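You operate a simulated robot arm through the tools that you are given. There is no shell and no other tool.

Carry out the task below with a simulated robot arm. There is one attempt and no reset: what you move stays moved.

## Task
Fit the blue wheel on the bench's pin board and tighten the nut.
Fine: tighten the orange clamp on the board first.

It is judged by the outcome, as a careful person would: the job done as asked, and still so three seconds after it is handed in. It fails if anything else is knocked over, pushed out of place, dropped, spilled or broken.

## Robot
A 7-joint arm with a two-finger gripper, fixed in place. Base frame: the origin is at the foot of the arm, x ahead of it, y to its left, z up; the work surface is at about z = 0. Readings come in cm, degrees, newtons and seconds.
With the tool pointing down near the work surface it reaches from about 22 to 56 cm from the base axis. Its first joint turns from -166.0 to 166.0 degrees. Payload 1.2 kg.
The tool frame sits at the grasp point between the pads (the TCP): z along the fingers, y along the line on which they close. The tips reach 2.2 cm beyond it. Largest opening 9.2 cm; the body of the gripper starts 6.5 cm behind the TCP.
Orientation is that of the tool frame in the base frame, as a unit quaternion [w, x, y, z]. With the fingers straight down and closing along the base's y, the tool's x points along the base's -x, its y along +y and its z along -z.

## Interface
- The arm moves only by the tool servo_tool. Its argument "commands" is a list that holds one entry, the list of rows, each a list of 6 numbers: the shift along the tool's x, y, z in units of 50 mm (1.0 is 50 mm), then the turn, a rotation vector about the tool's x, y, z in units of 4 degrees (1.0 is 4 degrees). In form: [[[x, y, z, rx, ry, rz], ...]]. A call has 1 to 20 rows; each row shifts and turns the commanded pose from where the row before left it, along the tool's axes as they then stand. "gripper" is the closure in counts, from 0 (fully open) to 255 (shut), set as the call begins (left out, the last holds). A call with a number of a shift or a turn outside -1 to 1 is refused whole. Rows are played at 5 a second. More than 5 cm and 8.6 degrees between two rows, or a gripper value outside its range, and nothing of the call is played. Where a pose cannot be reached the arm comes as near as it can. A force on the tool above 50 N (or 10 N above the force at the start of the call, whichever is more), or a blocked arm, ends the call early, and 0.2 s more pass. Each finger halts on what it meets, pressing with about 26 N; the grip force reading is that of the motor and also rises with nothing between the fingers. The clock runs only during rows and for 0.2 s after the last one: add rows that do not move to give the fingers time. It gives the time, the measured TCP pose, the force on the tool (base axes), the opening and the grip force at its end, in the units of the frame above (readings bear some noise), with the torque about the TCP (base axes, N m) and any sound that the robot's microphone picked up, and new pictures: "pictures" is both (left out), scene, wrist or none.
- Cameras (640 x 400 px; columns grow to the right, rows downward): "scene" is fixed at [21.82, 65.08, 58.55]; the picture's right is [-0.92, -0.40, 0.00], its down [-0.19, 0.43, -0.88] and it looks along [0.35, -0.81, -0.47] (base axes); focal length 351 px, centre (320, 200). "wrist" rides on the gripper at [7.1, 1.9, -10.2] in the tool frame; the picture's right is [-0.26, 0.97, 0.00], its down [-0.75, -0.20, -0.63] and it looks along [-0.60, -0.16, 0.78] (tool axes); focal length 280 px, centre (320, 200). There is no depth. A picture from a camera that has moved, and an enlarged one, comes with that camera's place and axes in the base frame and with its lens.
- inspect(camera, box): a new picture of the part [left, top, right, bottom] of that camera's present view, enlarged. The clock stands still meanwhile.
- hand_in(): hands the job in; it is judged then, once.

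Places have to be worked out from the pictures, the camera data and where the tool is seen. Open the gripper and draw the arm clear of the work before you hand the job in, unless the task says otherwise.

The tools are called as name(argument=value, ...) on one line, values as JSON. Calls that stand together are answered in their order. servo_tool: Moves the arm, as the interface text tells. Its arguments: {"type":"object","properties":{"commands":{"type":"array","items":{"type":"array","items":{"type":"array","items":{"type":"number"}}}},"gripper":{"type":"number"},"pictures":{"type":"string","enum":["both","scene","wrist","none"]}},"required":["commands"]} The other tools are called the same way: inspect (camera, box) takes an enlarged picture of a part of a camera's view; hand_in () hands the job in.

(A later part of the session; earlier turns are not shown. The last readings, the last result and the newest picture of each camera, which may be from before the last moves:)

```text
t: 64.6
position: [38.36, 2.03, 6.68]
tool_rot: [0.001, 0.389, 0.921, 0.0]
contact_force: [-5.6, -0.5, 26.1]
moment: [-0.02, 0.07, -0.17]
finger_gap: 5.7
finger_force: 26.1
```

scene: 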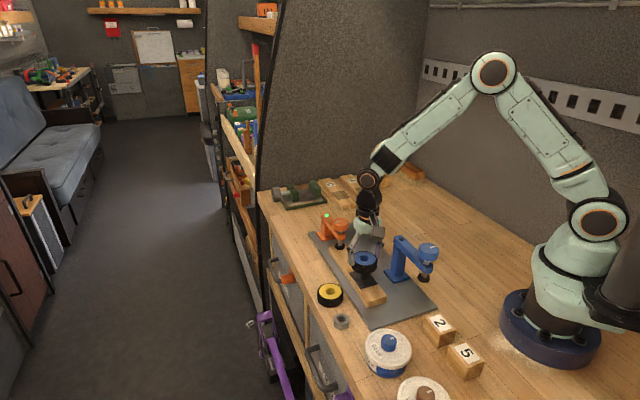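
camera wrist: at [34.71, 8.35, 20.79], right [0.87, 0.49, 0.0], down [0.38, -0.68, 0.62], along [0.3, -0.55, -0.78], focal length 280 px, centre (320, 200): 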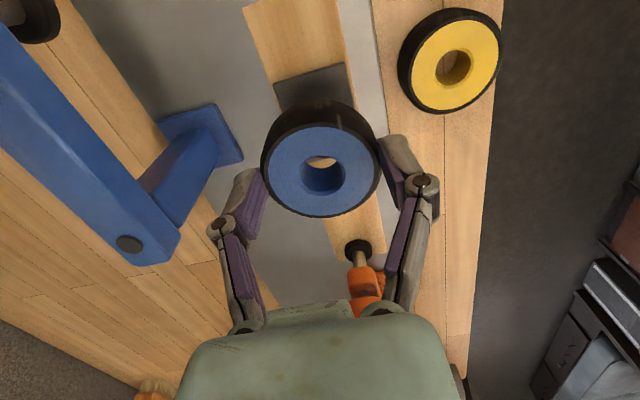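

The force rose to 26 N at TCP z 6.68, so the wheel is seated on its base plate. I ease up a millimetre, open the gripper and withdraw upward, then look.

servo_tool(commands=[[[0, 0, -0.02, 0, 0, 0], [0, 0, 0, 0, 0, 0]]], pictures="none")

servo_tool(commands=[[[0, 0, 0, 0, 0, 0], [0, 0, 0, 0, 0, 0], [0, 0, 0, 0, 0, 0], [0, 0, -0.1, 0, 0, 0], [0, 0, -0.3, 0, 0, 0], [0, 0, -0.4, 0, 0, 0], [0, 0, -0.4, 0, 0, 0], [0, 0, -0.4, 0, 0, 0], [0, 0, -0.4, 0, 0, 0], [0, 0, 0, 0, 0, 0]]], gripper=0)

inspect(camera="scene", box=[310, 220, 410, 320])

inspect(camera="wrist", box=[240, 0, 560, 200])

```text
t: 65.2
position: [38.24, 1.92, 6.61]
tool_rot: [0.001, 0.39, 0.921, 0.001]
contact_force: [5.4, 1.0, 4.7]
moment: [0.07, -0.28, -0.03]
finger_gap: 5.67
finger_force: 26.4
```

```text
t: 67.4
position: [38.23, 1.97, 16.81]
tool_rot: [0.0, 0.39, 0.921, 0.0]
contact_force: [-0.6, -0.4, -1.0]
moment: [0.02, 0.01, 0.02]
finger_gap: 9.2
finger_force: 0.1
camera wrist: at [34.65, 8.43, 26.9], right [0.87, 0.48, 0.0], down [0.38, -0.68, 0.63], along [0.3, -0.55, -0.78], focal length 280 px, centre (320, 200)
```

scene: 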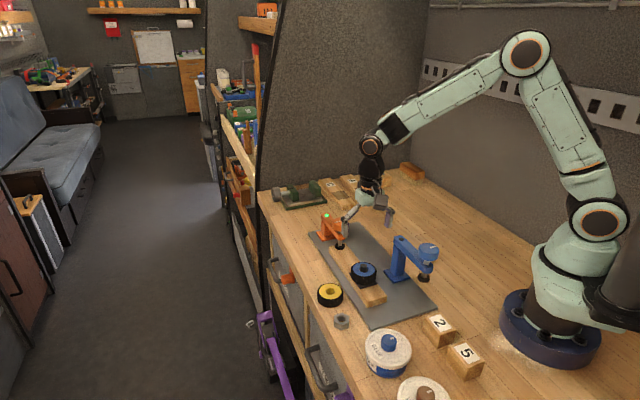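
wrist: 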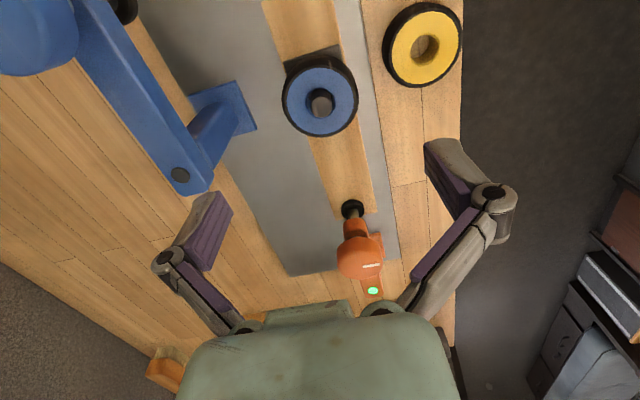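

```text
4.00 times, centred on (360, 270) of scene
camera zoom: at [21.82, 65.08, 58.55], right [-0.92, -0.4, 0.0], down [-0.19, 0.43, -0.88], along [0.35, -0.81, -0.47], focal length 1404 px, centre (160, -80)
```

zoom: 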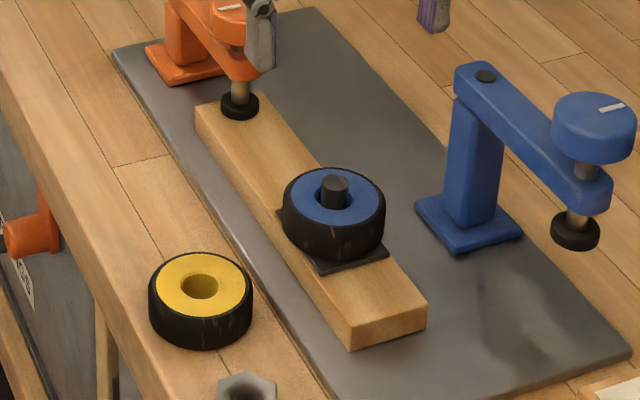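

```text
2.00 times, centred on (400, 100) of wrist
camera zoom: at [34.65, 8.43, 26.9], right [0.87, 0.48, 0.0], down [0.38, -0.68, 0.63], along [0.3, -0.55, -0.78], focal length 561 px, centre (160, 400)
```

zoom: 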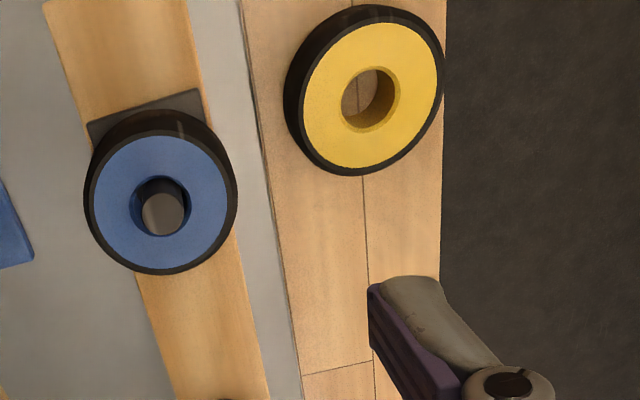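

The wheel sits flat on the pin with the pin end showing above it. The nut should be near (38.65, 14.2), so I move over it at z ≈ 17 to see its flats.

servo_tool(commands=[[[0.337, 0.3535, 0, 0, 0, 0], [0.337, 0.3535, 0, 0, 0, 0], [0.337, 0.3535, 0, 0, 0, 0], [0.337, 0.3535, 0, 0, 0, 0], [0.337, 0.3535, 0, 0, 0, 0], [0, 0, 0, 0, 0, 0], [0, 0, 0, 0, 0, 0]]])

inspect(camera="wrist", box=[250, 40, 390, 140])

inspect(camera="scene", box=[310, 290, 370, 350])

```text
t: 69.0
position: [38.7, 14.27, 16.77]
tool_rot: [0.0, 0.389, 0.921, -0.001]
contact_force: [-0.1, -0.2, 0.1]
moment: [0.01, 0.01, 0.0]
finger_gap: 9.2
finger_force: 0.0
camera wrist: at [35.13, 20.61, 26.83], right [0.87, 0.48, 0.0], down [0.38, -0.68, 0.62], along [0.3, -0.55, -0.78], focal length 280 px, centre (320, 200)
```

scene: 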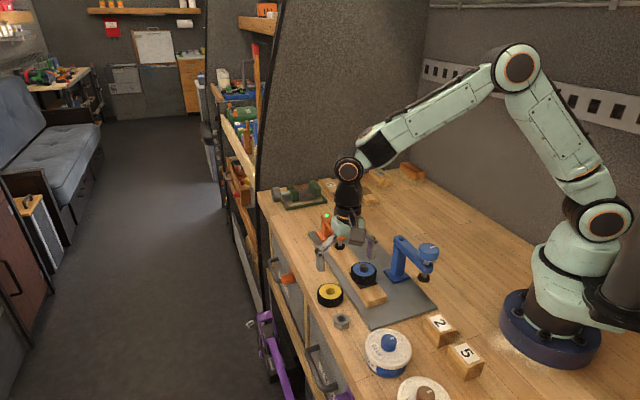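
wrist: 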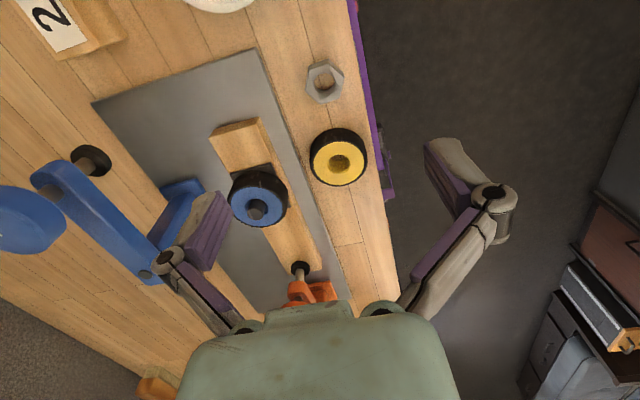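

```text
4.00 times, centred on (320, 90) of wrist
camera zoom: at [35.13, 20.61, 26.83], right [0.87, 0.48, 0.0], down [0.38, -0.68, 0.62], along [0.3, -0.55, -0.78], focal length 1122 px, centre (320, 640)
```

zoom: 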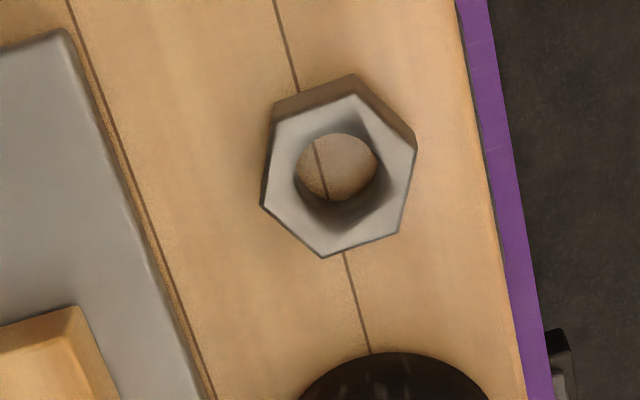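

```text
6.67 times, centred on (340, 320) of scene
camera zoom: at [21.82, 65.08, 58.55], right [-0.92, -0.4, 0.0], down [-0.19, 0.43, -0.88], along [0.35, -0.81, -0.47], focal length 2341 px, centre (187, -600)
```

zoom: 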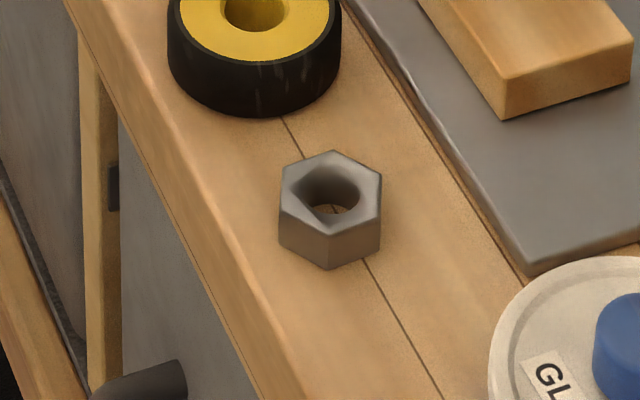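

The nut's top corners give a centre near (39.1, 14.3), 3.0 cm across flats, about 1.45 cm high, with flats facing 78.5° (among others). I turn to yaw -11.5° to match those flats, narrow to 6 cm, centre, and lower to z ≈ 9 to refine.

servo_tool(commands=[[[0, 0, 0, 0, 0, -1], [0, 0, 0, 0, 0, -1], [0, 0, 0, 0, 0, -1], [0, 0, 0, 0, 0, -1], [0, 0, 0, 0, 0, -1], [0, 0, 0, 0, 0, -1], [0, 0, 0, 0, 0, -1], [0, 0, 0, 0, 0, -1], [0, 0, 0, 0, 0, -0.53], [-0.083, 0.023, 0, 0, 0, 0], [0, 0, 0.26, 0, 0, 0], [0, 0, 0.26, 0, 0, 0], [0, 0, 0.26, 0, 0, 0], [0, 0, 0.26, 0, 0, 0], [0, 0, 0.26, 0, 0, 0], [0, 0, 0.25, 0, 0, 0], [0, 0, 0, 0, 0, 0], [0, 0, 0, 0, 0, 0]]], gripper=89)

inspect(camera="wrist", box=[250, 80, 390, 180])

```text
t: 72.8
position: [39.21, 14.27, 8.99]
tool_rot: [0.0, 0.102, 0.995, 0.0]
contact_force: [0.7, 0.0, 0.5]
moment: [0.02, 0.0, 0.01]
finger_gap: 5.99
finger_force: 0.1
camera wrist: at [32.59, 17.54, 19.08], right [0.45, 0.89, 0.0], down [0.7, -0.35, 0.62], along [0.56, -0.28, -0.78], focal length 280 px, centre (320, 200)
```

scene: 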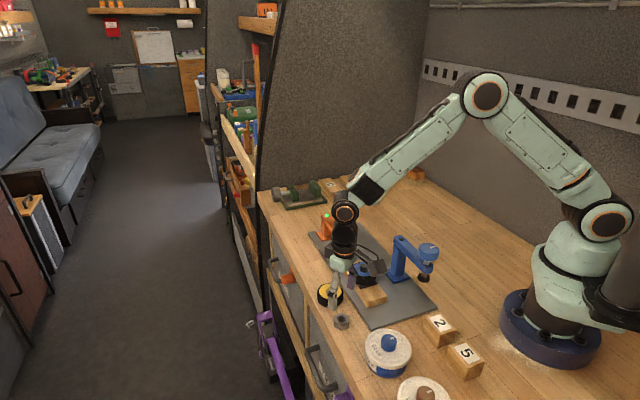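
wrist: 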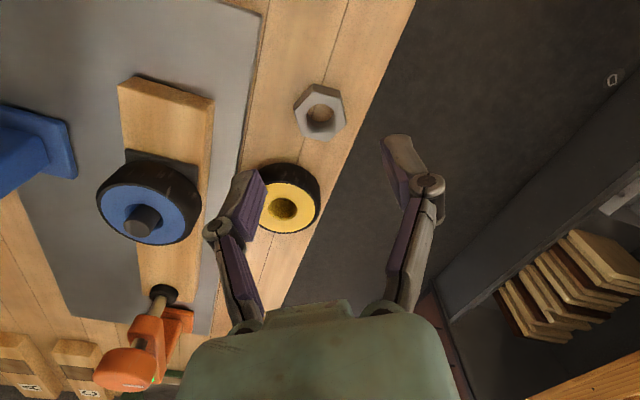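

```text
4.00 times, centred on (320, 130) of wrist
camera zoom: at [32.59, 17.54, 19.08], right [0.45, 0.89, 0.0], down [0.7, -0.35, 0.62], along [0.56, -0.28, -0.78], focal length 1122 px, centre (320, 480)
```

zoom: 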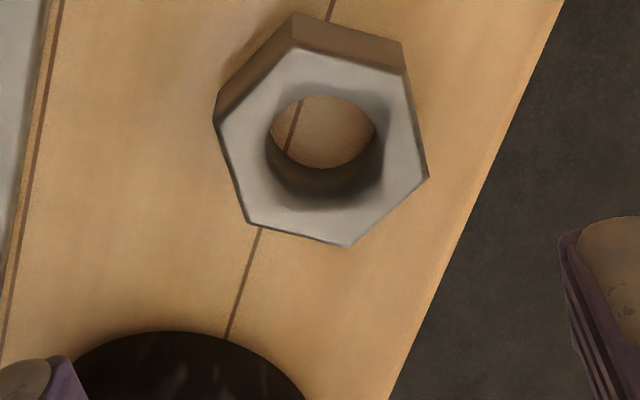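

The nut is centred to within 1 mm and its flats match the fingers to half a degree. I descend to TCP z ≈ 2.6 and close on it.

servo_tool(commands=[[[0.003, 0.013, 0.2, 0, 0, 0], [0, 0, 0.25, 0, 0, 0], [0, 0, 0.25, 0, 0, 0], [0, 0, 0.2, 0, 0, 0], [0, 0, 0.15, 0, 0, 0], [0, 0, 0.12, 0, 0, 0], [0, 0, 0.1, 0, 0, 0], [0, 0, 0, 0, 0, 0], [0, 0, 0, 0, 0, 0], [0, 0, 0, 0, 0, 0]]])

inspect(camera="wrist", box=[220, 80, 420, 240])

inspect(camera="scene", box=[305, 270, 375, 340])

```text
t: 75.0
position: [39.22, 14.27, 2.58]
tool_rot: [0.0, 0.102, 0.995, 0.0]
contact_force: [0.1, 0.2, 0.1]
moment: [-0.02, 0.01, -0.02]
finger_gap: 5.98
finger_force: 0.1
camera wrist: at [32.62, 17.56, 12.69], right [0.45, 0.89, 0.0], down [0.7, -0.35, 0.62], along [0.56, -0.28, -0.78], focal length 280 px, centre (320, 200)
```

scene: 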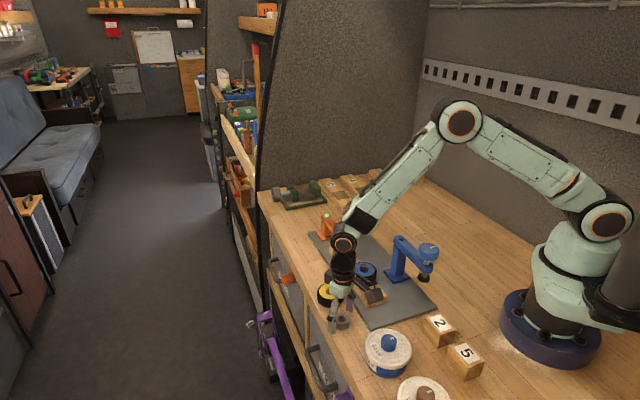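
wrist: 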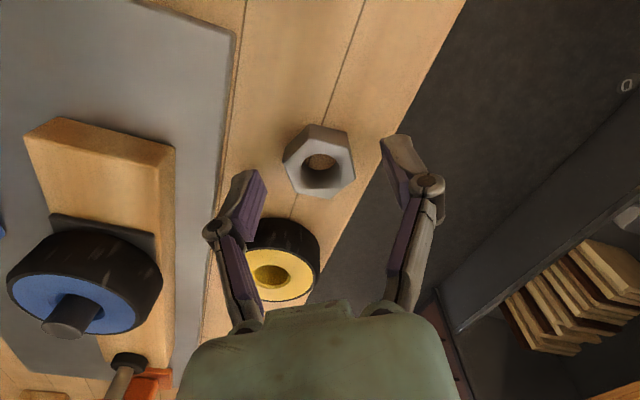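

```text
2.50 times, centred on (320, 160) of wrist
camera zoom: at [32.62, 17.56, 12.69], right [0.45, 0.89, 0.0], down [0.7, -0.35, 0.62], along [0.56, -0.28, -0.78], focal length 701 px, centre (320, 300)
```

zoom: 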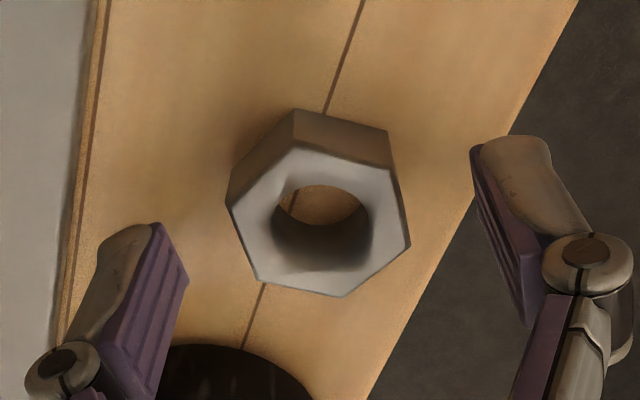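

```text
5.71 times, centred on (340, 305) of scene
camera zoom: at [21.82, 65.08, 58.55], right [-0.92, -0.4, 0.0], down [-0.19, 0.43, -0.88], along [0.35, -0.81, -0.47], focal length 2006 px, centre (206, -400)
```

zoom: 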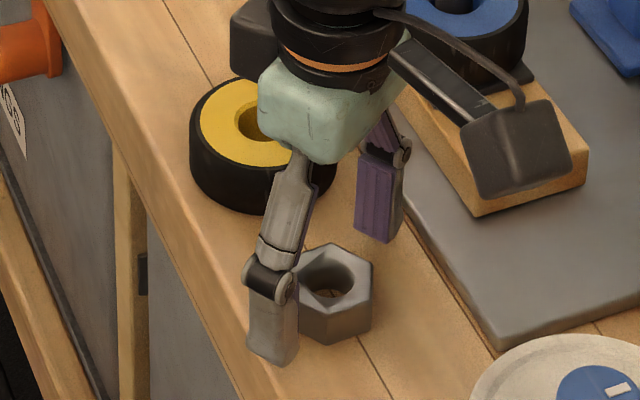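

The nut is centred to within half a millimetre. I close on it.

servo_tool(commands=[[[0, 0, 0, 0, 0, 0], [0, 0, 0, 0, 0, 0], [0, 0, 0, 0, 0, 0], [0, 0, 0, 0, 0, 0]]], gripper=255, pictures="wrist")

inspect(camera="wrist", box=[250, 110, 390, 220])

```text
t: 76.0
position: [39.14, 14.31, 2.62]
tool_rot: [0.001, 0.103, 0.995, 0.001]
contact_force: [-3.3, -0.6, 21.9]
moment: [0.02, 0.11, 0.01]
finger_gap: 3.12
finger_force: 26.2
camera wrist: at [32.64, 17.57, 12.75], right [0.45, 0.89, 0.0], down [0.7, -0.35, 0.63], along [0.56, -0.28, -0.78], focal length 280 px, centre (320, 200)
```

wrist: 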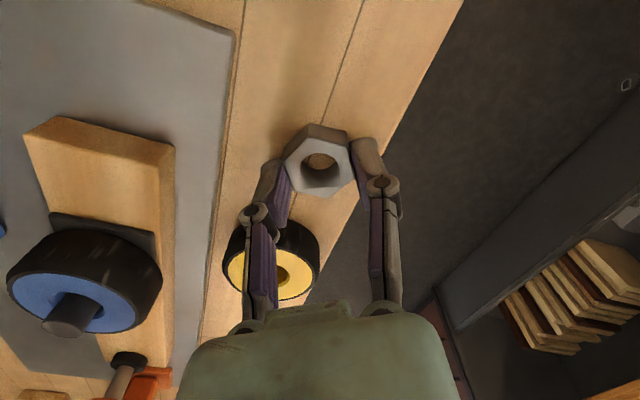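

```text
3.64 times, centred on (320, 165) of wrist
camera zoom: at [32.64, 17.57, 12.75], right [0.45, 0.89, 0.0], down [0.7, -0.35, 0.63], along [0.56, -0.28, -0.78], focal length 1020 px, centre (320, 327)
```

zoom: 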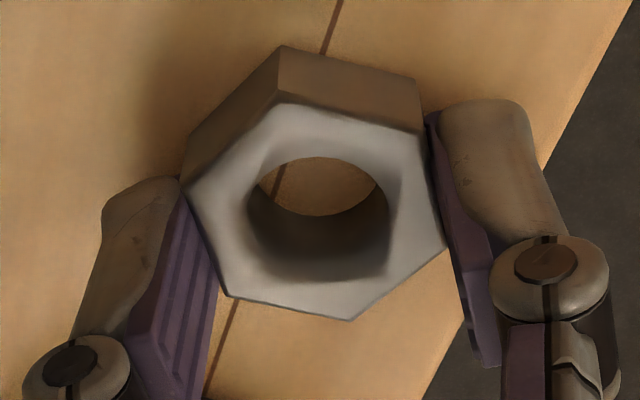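

The nut is held across its flats (gap 3.12) and centred within 0.7 mm. I lift it and unwind the wrist towards +70° yaw, so that a long clockwise stroke is available.

servo_tool(commands=[[[0, 0, -0.05, 0, 0, 0], [0, 0, -0.25, 0, 0, 0], [0, 0, -0.4, 0, 0, 0], [0, 0, -0.4, 0, 0, 0], [0, 0, -0.4, 0, 0, 0], [0, 0, -0.4, 0, 0, 0], [0, 0, -0.4, 0, 0, 0], [0, 0, -0.4, 0, 0, 0], [0, 0, 0, 0, 0, -1], [0, 0, 0, 0, 0, -1], [0, 0, 0, 0, 0, -1], [0, 0, 0, 0, 0, -1], [0, 0, 0, 0, 0, -1], [0, 0, 0, 0, 0, -1], [0, 0, 0, 0, 0, -1], [0, 0, 0, 0, 0, -1], [0, 0, 0, 0, 0, -1], [0, 0, 0, 0, 0, -1], [0, 0, 0, 0, 0, 0]]])

inspect(camera="wrist", box=[250, 110, 390, 220])

```text
t: 80.0
position: [39.21, 14.2, 16.15]
tool_rot: [-0.001, -0.245, 0.969, 0.0]
contact_force: [-1.0, 0.6, 0.0]
moment: [0.03, 0.0, 0.0]
finger_gap: 3.12
finger_force: 26.2
camera wrist: at [31.98, 12.59, 26.22], right [-0.23, 0.97, 0.0], down [0.76, 0.18, 0.63], along [0.61, 0.14, -0.78], focal length 280 px, centre (320, 200)
```

scene: 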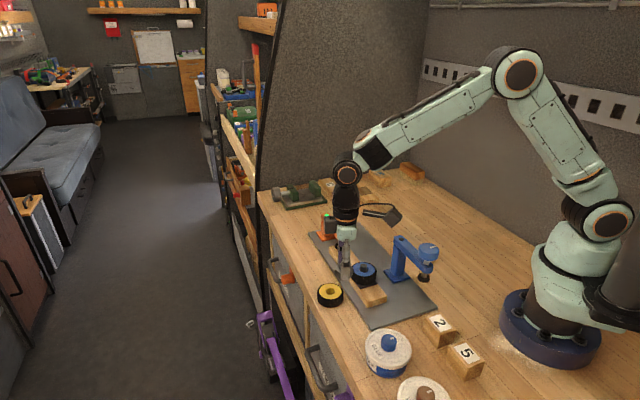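
wrist: 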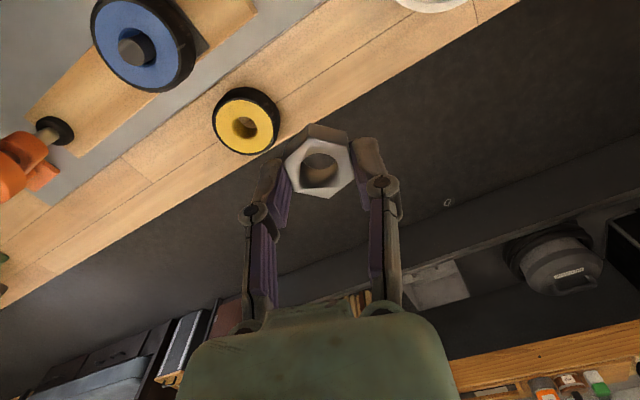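

```text
3.64 times, centred on (320, 165) of wrist
camera zoom: at [31.98, 12.59, 26.22], right [-0.23, 0.97, 0.0], down [0.76, 0.18, 0.63], along [0.61, 0.14, -0.78], focal length 1020 px, centre (320, 327)
```

zoom: 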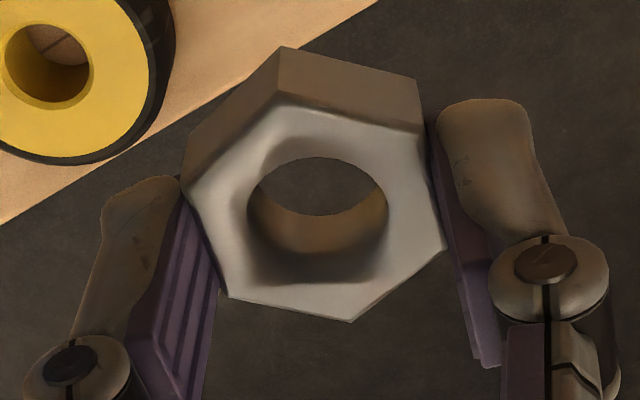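

The nut hangs level in the grip. I finish turning to about +70° yaw and move over the pin at z ≈ 16, where the camera can see the pin beside the nut.

servo_tool(commands=[[[0, 0, 0, 0, 0, -1], [0, 0, 0, 0, 0, -1], [0, 0, 0, 0, 0, -1], [0, 0, 0, 0, 0, -1], [0, 0, 0, 0, 0, -1], [0, 0, 0, 0, 0, -1], [0, 0, 0, 0, 0, -1], [0, 0, 0, 0, 0, -1], [0, 0, 0, 0, 0, -1], [0, 0, 0, 0, 0, -1], [0, 0, 0, 0, 0, -0.5], [0.473, -0.1357, 0, 0, 0, 0], [0.473, -0.1357, 0, 0, 0, 0], [0.473, -0.1357, 0, 0, 0, 0], [0.473, -0.1357, 0, 0, 0, 0], [0.473, -0.1357, 0, 0, 0, 0], [0, 0, 0, 0, 0, 0], [0, 0, 0, 0, 0, 0], [0, 0, 0, 0, 0, 0]]])

inspect(camera="wrist", box=[250, 60, 390, 200])

inspect(camera="scene", box=[330, 210, 400, 290])

```text
t: 84.0
position: [38.4, 2.03, 16.14]
tool_rot: [0.0, -0.576, 0.818, 0.0]
contact_force: [-0.6, 0.0, -0.3]
moment: [-0.01, 0.0, 0.03]
finger_gap: 3.12
finger_force: 26.3
camera wrist: at [34.22, -4.03, 26.17], right [-0.82, 0.57, 0.0], down [0.45, 0.64, 0.63], along [0.36, 0.51, -0.78], focal length 280 px, centre (320, 200)
```

scene: 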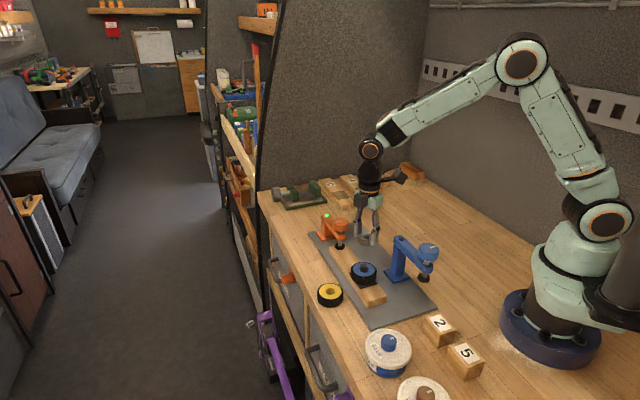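
wrist: 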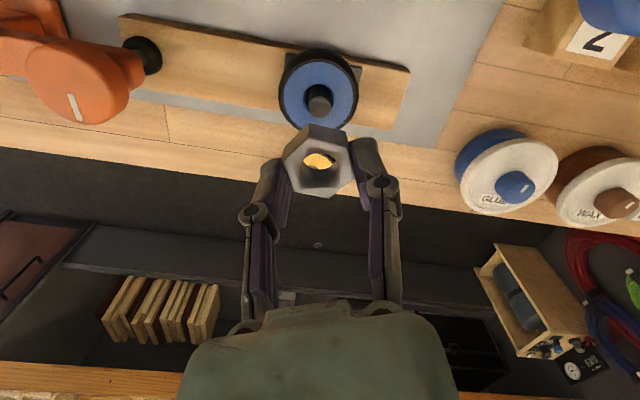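

```text
2.86 times, centred on (320, 130) of wrist
camera zoom: at [34.22, -4.03, 26.17], right [-0.82, 0.57, 0.0], down [0.45, 0.64, 0.63], along [0.36, 0.51, -0.78], focal length 801 px, centre (320, 400)
```

zoom: 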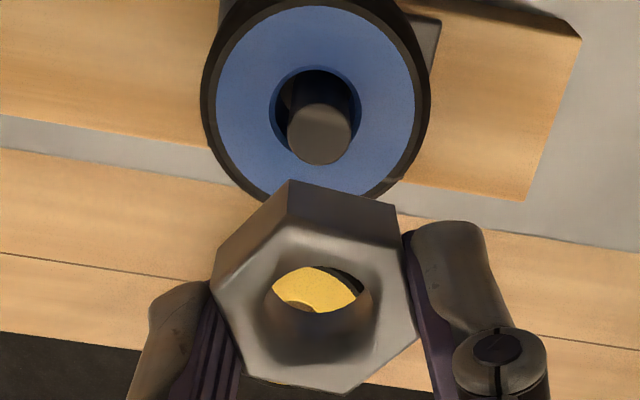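

```text
5.00 times, centred on (365, 250) of scene
camera zoom: at [21.82, 65.08, 58.55], right [-0.92, -0.4, 0.0], down [-0.19, 0.43, -0.88], along [0.35, -0.81, -0.47], focal length 1756 px, centre (95, -50)
```

zoom: 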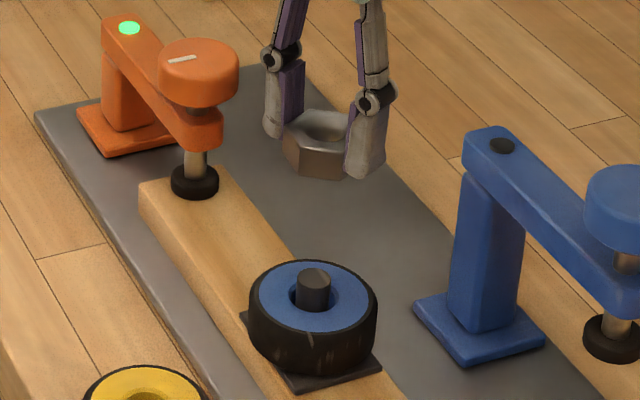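

The pin top projects to tool (0.06, 0.0) cm, the same as the nut's hole centre, so they are lined up. I lower to TCP z ≈ 10, the nut about 6 mm above the pin, and check through the nut.

servo_tool(commands=[[[0, 0, 0.25, 0, 0, 0], [0, 0, 0.25, 0, 0, 0], [0, 0, 0.25, 0, 0, 0], [0, 0, 0.2, 0, 0, 0], [0, 0, 0.15, 0, 0, 0], [0, 0, 0.12, 0, 0, 0], [0, 0, 0, 0, 0, 0], [0, 0, 0, 0, 0, 0]]])

inspect(camera="wrist", box=[270, 90, 370, 200])

inspect(camera="scene", box=[340, 230, 390, 290])

```text
t: 85.8
position: [38.4, 2.05, 10.01]
tool_rot: [-0.002, -0.576, 0.818, 0.0]
contact_force: [-0.2, 0.2, 0.1]
moment: [0.03, 0.02, -0.01]
finger_gap: 3.14
finger_force: 25.7
camera wrist: at [34.14, -3.98, 20.08], right [-0.82, 0.57, 0.0], down [0.45, 0.64, 0.63], along [0.36, 0.51, -0.78], focal length 280 px, centre (320, 200)
```

scene: 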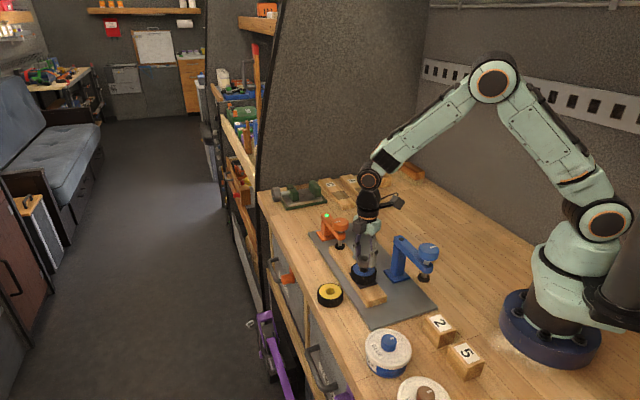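
wrist: 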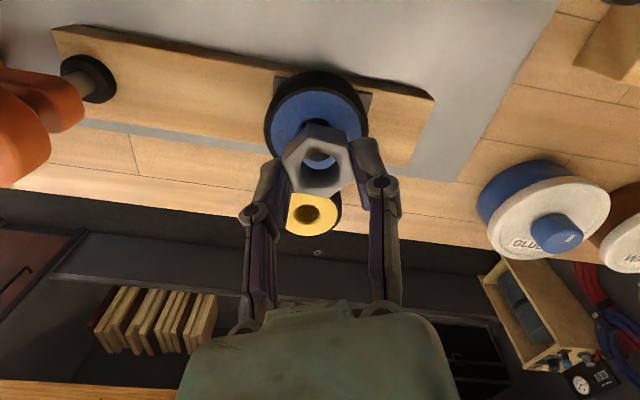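

```text
3.64 times, centred on (320, 145) of wrist
camera zoom: at [34.14, -3.98, 20.08], right [-0.82, 0.57, 0.0], down [0.45, 0.64, 0.63], along [0.36, 0.51, -0.78], focal length 1020 px, centre (320, 400)
```

zoom: 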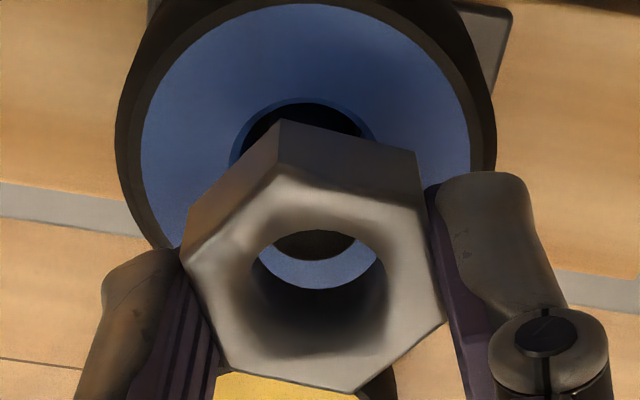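

```text
6.67 times, centred on (365, 260) of scene
camera zoom: at [21.82, 65.08, 58.55], right [-0.92, -0.4, 0.0], down [-0.19, 0.43, -0.88], along [0.35, -0.81, -0.47], focal length 2341 px, centre (20, -200)
```

zoom: 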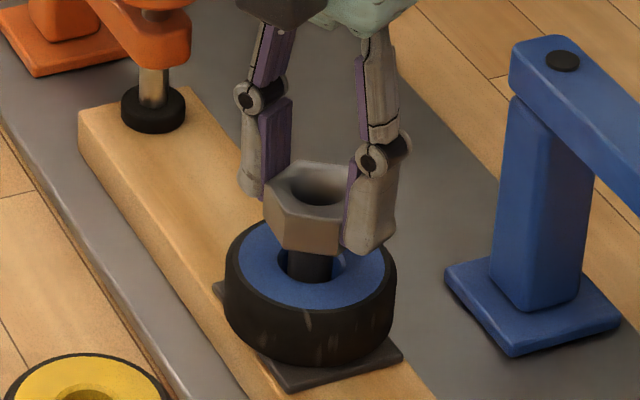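

Through the nut, the pin's top is visible just inside the far rim and centred to about 0.5 mm. I nudge -0.4 mm in tool y and lower 5 mm, watching for contact.

servo_tool(commands=[[[0, -0.008, 0.02, 0, 0, 0], [0, 0, 0.02, 0, 0, 0], [0, 0, 0.02, 0, 0, 0], [0, 0, 0.02, 0, 0, 0], [0, 0, 0.02, 0, 0, 0], [0, 0, 0, 0, 0, 0], [0, 0, 0, 0, 0, 0]]], pictures="none")

inspect(camera="wrist", box=[285, 125, 355, 195])

inspect(camera="scene", box=[340, 235, 390, 285])

```text
t: 87.4
position: [38.51, 2.11, 9.53]
tool_rot: [0.001, -0.576, 0.818, 0.0]
contact_force: [-0.4, 0.8, -0.8]
moment: [0.0, 0.05, -0.01]
finger_gap: 3.11
finger_force: 26.5
```

```text
5.71 times, centred on (320, 160) of wrist
camera zoom: at [34.22, -4.02, 19.62], right [-0.82, 0.57, 0.0], down [0.45, 0.64, 0.62], along [0.36, 0.51, -0.78], focal length 1602 px, centre (320, 429)
```

zoom: 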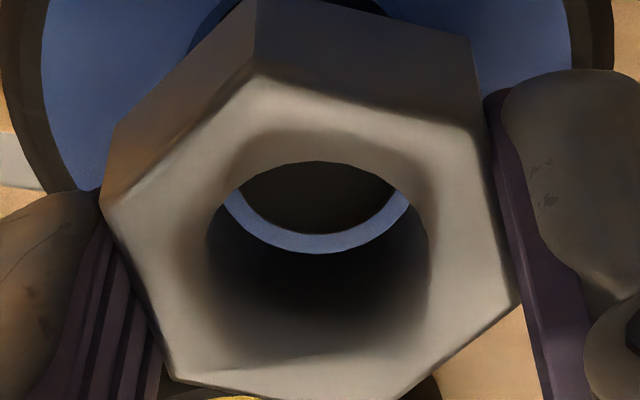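

```text
8.00 times, centred on (365, 260) of scene
camera zoom: at [21.82, 65.08, 58.55], right [-0.92, -0.4, 0.0], down [-0.19, 0.43, -0.88], along [0.35, -0.81, -0.47], focal length 2809 px, centre (-40, -280)
```

zoom: 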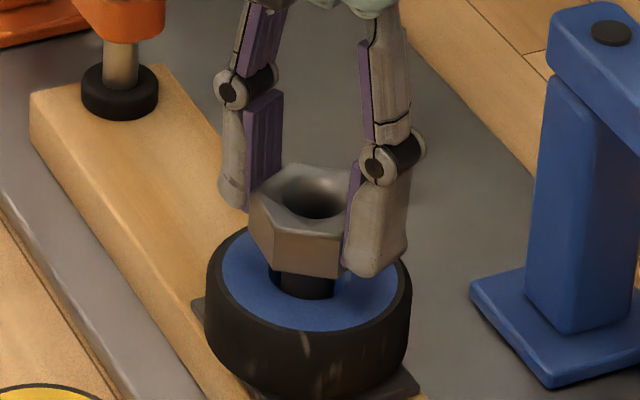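

The pin is nicely centred in the nut's bore and there is still no contact. I lower another 3 mm.

servo_tool(commands=[[[0, 0, 0.02, 0, 0, 0], [0, 0, 0.02, 0, 0, 0], [0, 0, 0.02, 0, 0, 0], [0, 0, 0, 0, 0, 0], [0, 0, 0, 0, 0, 0]]], pictures="none")

inspect(camera="wrist", box=[285, 125, 355, 195])

```text
t: 88.6
position: [38.39, 1.96, 9.28]
tool_rot: [0.0, -0.576, 0.817, 0.0]
contact_force: [-0.2, -0.9, -1.5]
moment: [-0.01, 0.0, 0.01]
finger_gap: 3.11
finger_force: 25.9
```

```text
5.71 times, centred on (320, 160) of wrist
camera zoom: at [34.19, -4.0, 19.3], right [-0.82, 0.57, 0.0], down [0.45, 0.64, 0.63], along [0.36, 0.51, -0.78], focal length 1602 px, centre (320, 429)
```

zoom: 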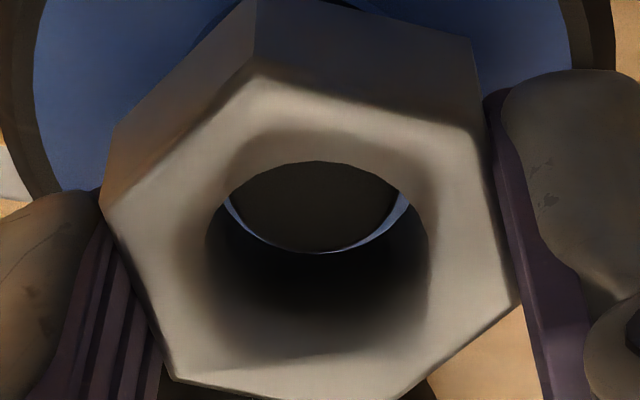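

Still free. I lower another 3 mm; if the nut reaches a thread stop, the force will show it.

servo_tool(commands=[[[0, 0, 0.02, 0, 0, 0], [0, 0, 0.02, 0, 0, 0], [0, 0, 0.02, 0, 0, 0], [0, 0, 0, 0, 0, 0], [0, 0, 0, 0, 0, 0]]], pictures="none")

inspect(camera="wrist", box=[285, 125, 355, 195])

```text
t: 89.8
position: [38.47, 2.04, 8.93]
tool_rot: [0.001, -0.576, 0.817, -0.002]
contact_force: [-5.4, 0.8, 24.7]
moment: [-0.01, 0.14, -0.05]
finger_gap: 3.13
finger_force: 25.8
```

```text
5.71 times, centred on (320, 160) of wrist
camera zoom: at [34.22, -4.01, 19.05], right [-0.82, 0.57, 0.0], down [0.45, 0.64, 0.63], along [0.36, 0.51, -0.78], focal length 1602 px, centre (320, 429)
```

zoom: 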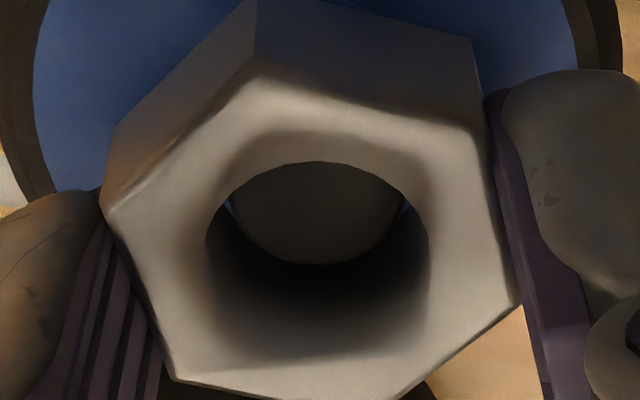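

Contact: 25 N at z ≈ 8.93 with the pin visibly inside the bore, which looks like the start of the thread. I turn clockwise 40° under this light pressure and see whether the force falls.

servo_tool(commands=[[[0, 0, 0, 0, 0, 1], [0, 0, 0, 0, 0, 1], [0, 0, 0, 0, 0, 1], [0, 0, 0, 0, 0, 1], [0, 0, 0, 0, 0, 1], [0, 0, 0, 0, 0, 1], [0, 0, 0, 0, 0, 1], [0, 0, 0, 0, 0, 1], [0, 0, 0, 0, 0, 1], [0, 0, 0, 0, 0, 1], [0, 0, 0, 0, 0, 0]]], pictures="scene")

inspect(camera="wrist", box=[285, 125, 355, 195])

inspect(camera="scene", box=[340, 235, 390, 285])

```text
t: 92.2
position: [38.34, 1.91, 8.82]
tool_rot: [0.001, -0.261, 0.965, -0.001]
contact_force: [15.3, -5.1, 2.0]
moment: [-0.05, -0.35, 0.0]
finger_gap: 3.12
finger_force: 26.2
```

scene: 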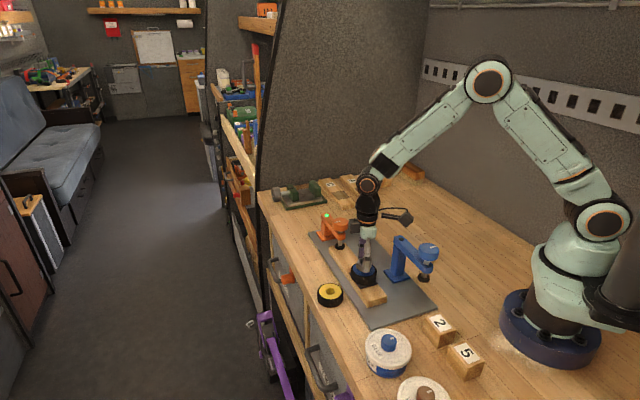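

```text
5.71 times, centred on (320, 160) of wrist
camera zoom: at [31.34, 0.07, 19.0], right [-0.26, 0.97, 0.0], down [0.75, 0.2, 0.63], along [0.6, 0.16, -0.78], focal length 1602 px, centre (320, 429)
```

zoom: 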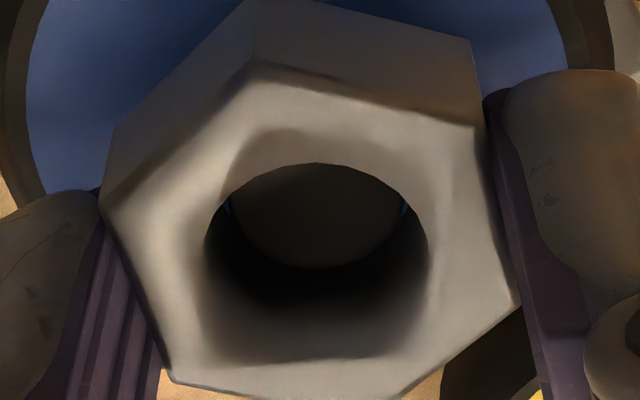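

```text
8.00 times, centred on (365, 260) of scene
camera zoom: at [21.82, 65.08, 58.55], right [-0.92, -0.4, 0.0], down [-0.19, 0.43, -0.88], along [0.35, -0.81, -0.47], focal length 2809 px, centre (-40, -280)
```

zoom: 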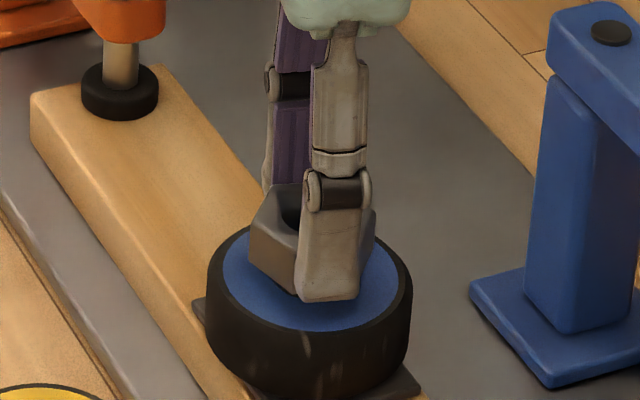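

The vertical force fell from 25 N to 2 N and the nut sank about 1 mm in 40°, so the thread has caught at about 1 cm per turn. I recentre half a millimetre and keep turning, following it down.

servo_tool(commands=[[[-0.0066, -0.0085, 0.004, 0, 0, 0], [0, 0, 0.0025, 0, 0, 1], [0, 0, 0.0025, 0, 0, 1], [0, 0, 0.0025, 0, 0, 1], [0, 0, 0.0025, 0, 0, 1], [0, 0, 0.0025, 0, 0, 1], [0, 0, 0.0025, 0, 0, 1], [0, 0, 0.0025, 0, 0, 1], [0, 0, 0.0025, 0, 0, 1], [0, 0, 0.0025, 0, 0, 1], [0, 0, 0.0025, 0, 0, 1], [0, 0, 0, 0, 0, 0]]], pictures="none")

inspect(camera="wrist", box=[285, 125, 355, 195])

```text
t: 94.8
position: [38.53, 1.97, 8.91]
tool_rot: [0.001, 0.085, 0.996, 0.0]
contact_force: [4.5, -11.6, 4.9]
moment: [-0.22, -0.05, -0.03]
finger_gap: 3.1
finger_force: 26.3
```

```text
5.71 times, centred on (320, 160) of wrist
camera zoom: at [31.78, 5.03, 18.91], right [0.42, 0.91, 0.0], down [0.71, -0.33, 0.62], along [0.57, -0.26, -0.78], focal length 1602 px, centre (320, 429)
```

zoom: 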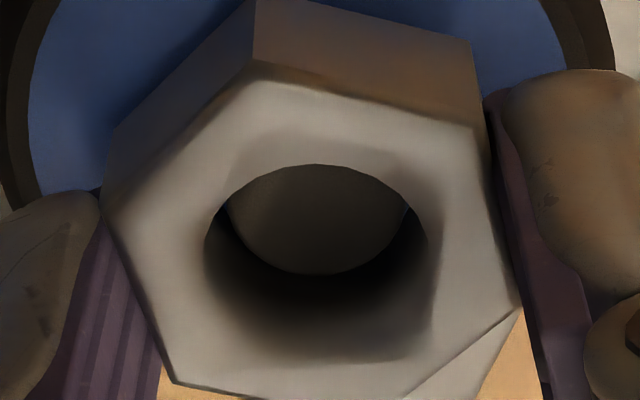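

The pin keeps rising in the bore, about 1.2 mm per 40°, with small forces. I recentre slightly and continue clockwise.

servo_tool(commands=[[[-0.004, -0.0064, 0, 0, 0, 0], [0, 0, 0.0024, 0, 0, 1], [0, 0, 0.0024, 0, 0, 1], [0, 0, 0.0024, 0, 0, 1], [0, 0, 0.0024, 0, 0, 1], [0, 0, 0.0024, 0, 0, 1], [0, 0, 0.0024, 0, 0, 1], [0, 0, 0.0024, 0, 0, 1], [0, 0, 0.0024, 0, 0, 1], [0, 0, 0.0024, 0, 0, 1], [0, 0, 0.0024, 0, 0, 1], [0, 0, 0, 0, 0, 0]]], pictures="none")

inspect(camera="wrist", box=[285, 125, 355, 195])

inspect(camera="scene", box=[340, 235, 390, 285])

```text
t: 97.4
position: [38.57, 1.91, 8.69]
tool_rot: [0.0, 0.421, 0.907, 0.0]
contact_force: [-1.9, -9.1, 7.8]
moment: [-0.2, 0.08, 0.0]
finger_gap: 3.13
finger_force: 25.8
```

```text
5.71 times, centred on (320, 160) of wrist
camera zoom: at [35.35, 8.62, 18.81], right [0.91, 0.42, 0.0], down [0.33, -0.71, 0.62], along [0.27, -0.57, -0.78], focal length 1602 px, centre (320, 429)
```

zoom: 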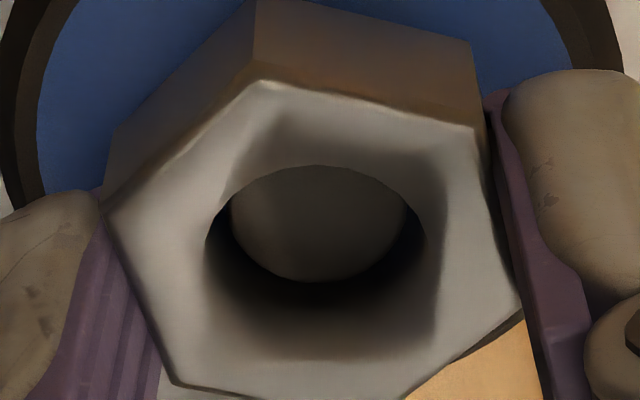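

```text
8.00 times, centred on (365, 260) of scene
camera zoom: at [21.82, 65.08, 58.55], right [-0.92, -0.4, 0.0], down [-0.19, 0.43, -0.88], along [0.35, -0.81, -0.47], focal length 2809 px, centre (-40, -280)
```

zoom: 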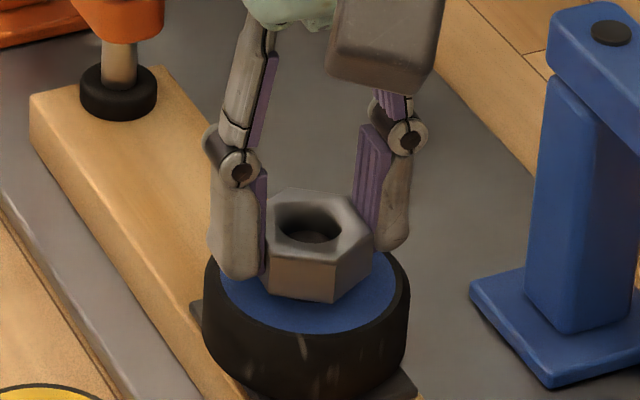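

All is well: the pin rises steadily in the nut. I continue 60° more on this grip.

servo_tool(commands=[[[-0.004, -0.0046, 0, 0, 0, 0], [0, 0, 0.0023, 0, 0, 1], [0, 0, 0.0023, 0, 0, 1], [0, 0, 0.0023, 0, 0, 1], [0, 0, 0.0023, 0, 0, 1], [0, 0, 0.0023, 0, 0, 1], [0, 0, 0.0023, 0, 0, 1], [0, 0, 0.0023, 0, 0, 1], [0, 0, 0.0023, 0, 0, 1], [0, 0, 0.0023, 0, 0, 1], [0, 0, 0.0023, 0, 0, 1], [0, 0, 0.0023, 0, 0, 1], [0, 0, 0.0023, 0, 0, 1], [0, 0, 0.0023, 0, 0, 1], [0, 0, 0.0023, 0, 0, 1], [0, 0, 0.0023, 0, 0, 1], [0, 0, 0, 0, 0, 0]]], pictures="scene")

inspect(camera="wrist", box=[285, 125, 355, 195])

inspect(camera="scene", box=[340, 235, 390, 285])

```text
t: 101.0
position: [38.48, 1.98, 8.57]
tool_rot: [-0.001, 0.817, 0.576, 0.0]
contact_force: [-14.7, 4.5, 20.8]
moment: [0.05, 0.34, -0.02]
finger_gap: 3.13
finger_force: 26.2
```

scene: 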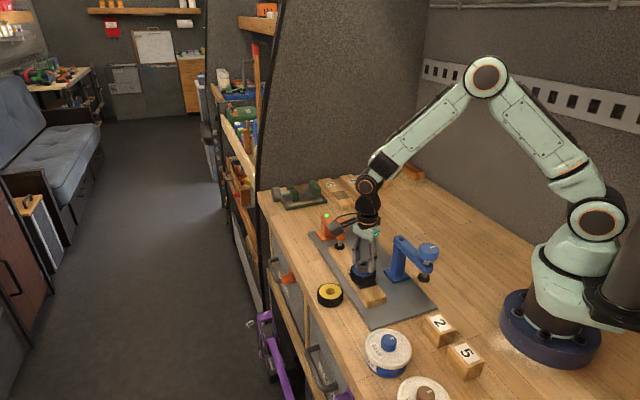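

```text
5.71 times, centred on (320, 160) of wrist
camera zoom: at [42.63, 7.98, 18.63], right [0.82, -0.57, 0.0], down [-0.45, -0.64, 0.62], along [-0.36, -0.51, -0.78], focal length 1602 px, centre (320, 429)
```

zoom: 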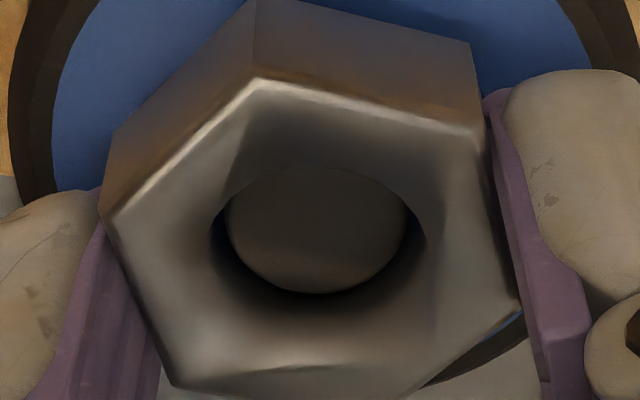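

```text
8.00 times, centred on (365, 260) of scene
camera zoom: at [21.82, 65.08, 58.55], right [-0.92, -0.4, 0.0], down [-0.19, 0.43, -0.88], along [0.35, -0.81, -0.47], focal length 2809 px, centre (-40, -280)
```

zoom: 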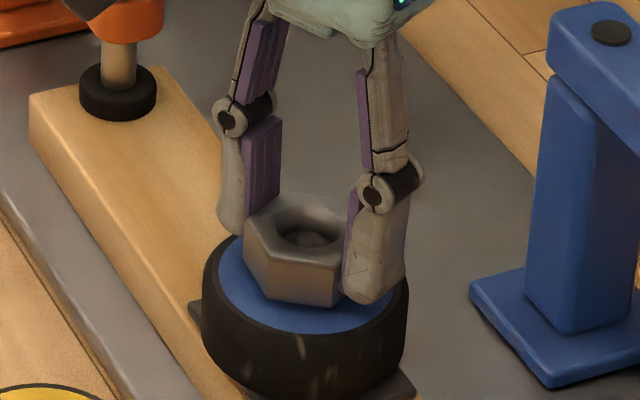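

The nut has descended about 5 mm over 180° and has roughly 2 mm left before the wheel. I release it, rise clear, and turn the wrist back 120° (which matches the flats again) for another stroke.

servo_tool(commands=[[[0, 0, 0, 0, 0, 0], [0, 0, 0, 0, 0, 0], [0, 0, 0, 0, 0, 0], [0, 0, -0.2, 0, 0, 0], [0, 0, -0.32, 0, 0, 0], [0, 0, 0, 0, 0, 0], [0, 0, 0, 0, 0, 0]]], gripper=89)

inspect(camera="scene", box=[340, 235, 390, 285])

inspect(camera="wrist", box=[240, 80, 400, 200])

```text
t: 102.6
position: [38.39, 1.94, 11.23]
tool_rot: [0.001, 0.818, 0.575, -0.001]
contact_force: [-0.5, -0.3, -0.1]
moment: [-0.01, -0.01, 0.01]
finger_gap: 6.0
finger_force: 0.0
camera wrist: at [42.62, 7.92, 21.27], right [0.82, -0.57, 0.0], down [-0.45, -0.64, 0.62], along [-0.36, -0.51, -0.78], focal length 280 px, centre (320, 200)
```

scene: 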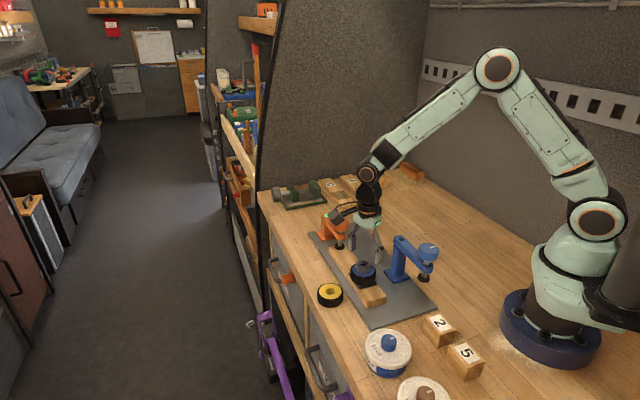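
wrist: 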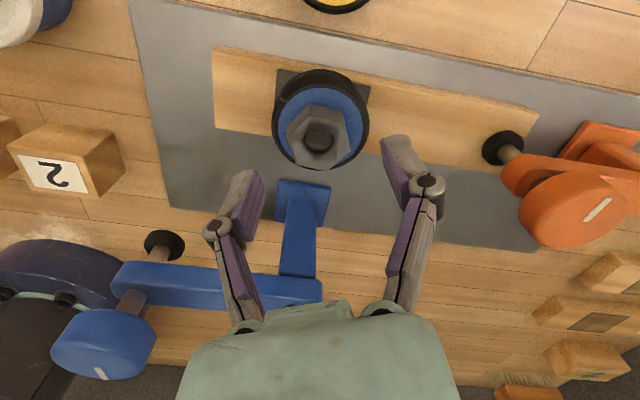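

```text
8.00 times, centred on (365, 260) of scene
camera zoom: at [21.82, 65.08, 58.55], right [-0.92, -0.4, 0.0], down [-0.19, 0.43, -0.88], along [0.35, -0.81, -0.47], focal length 2809 px, centre (-40, -280)
```

zoom: 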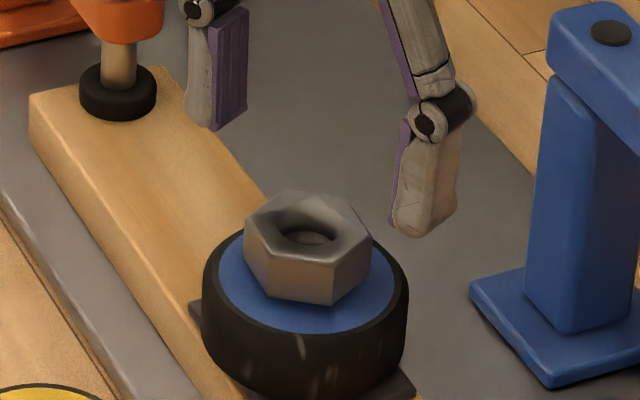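

```text
3.33 times, centred on (320, 140) of wrist
camera zoom: at [42.62, 7.92, 21.27], right [0.82, -0.57, 0.0], down [-0.45, -0.64, 0.62], along [-0.36, -0.51, -0.78], focal length 935 px, centre (320, 400)
```

zoom: 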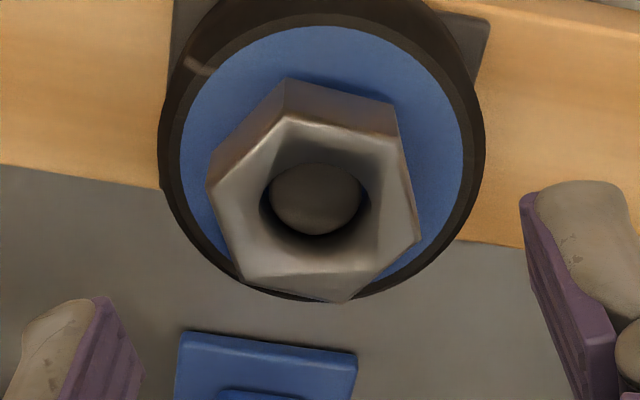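

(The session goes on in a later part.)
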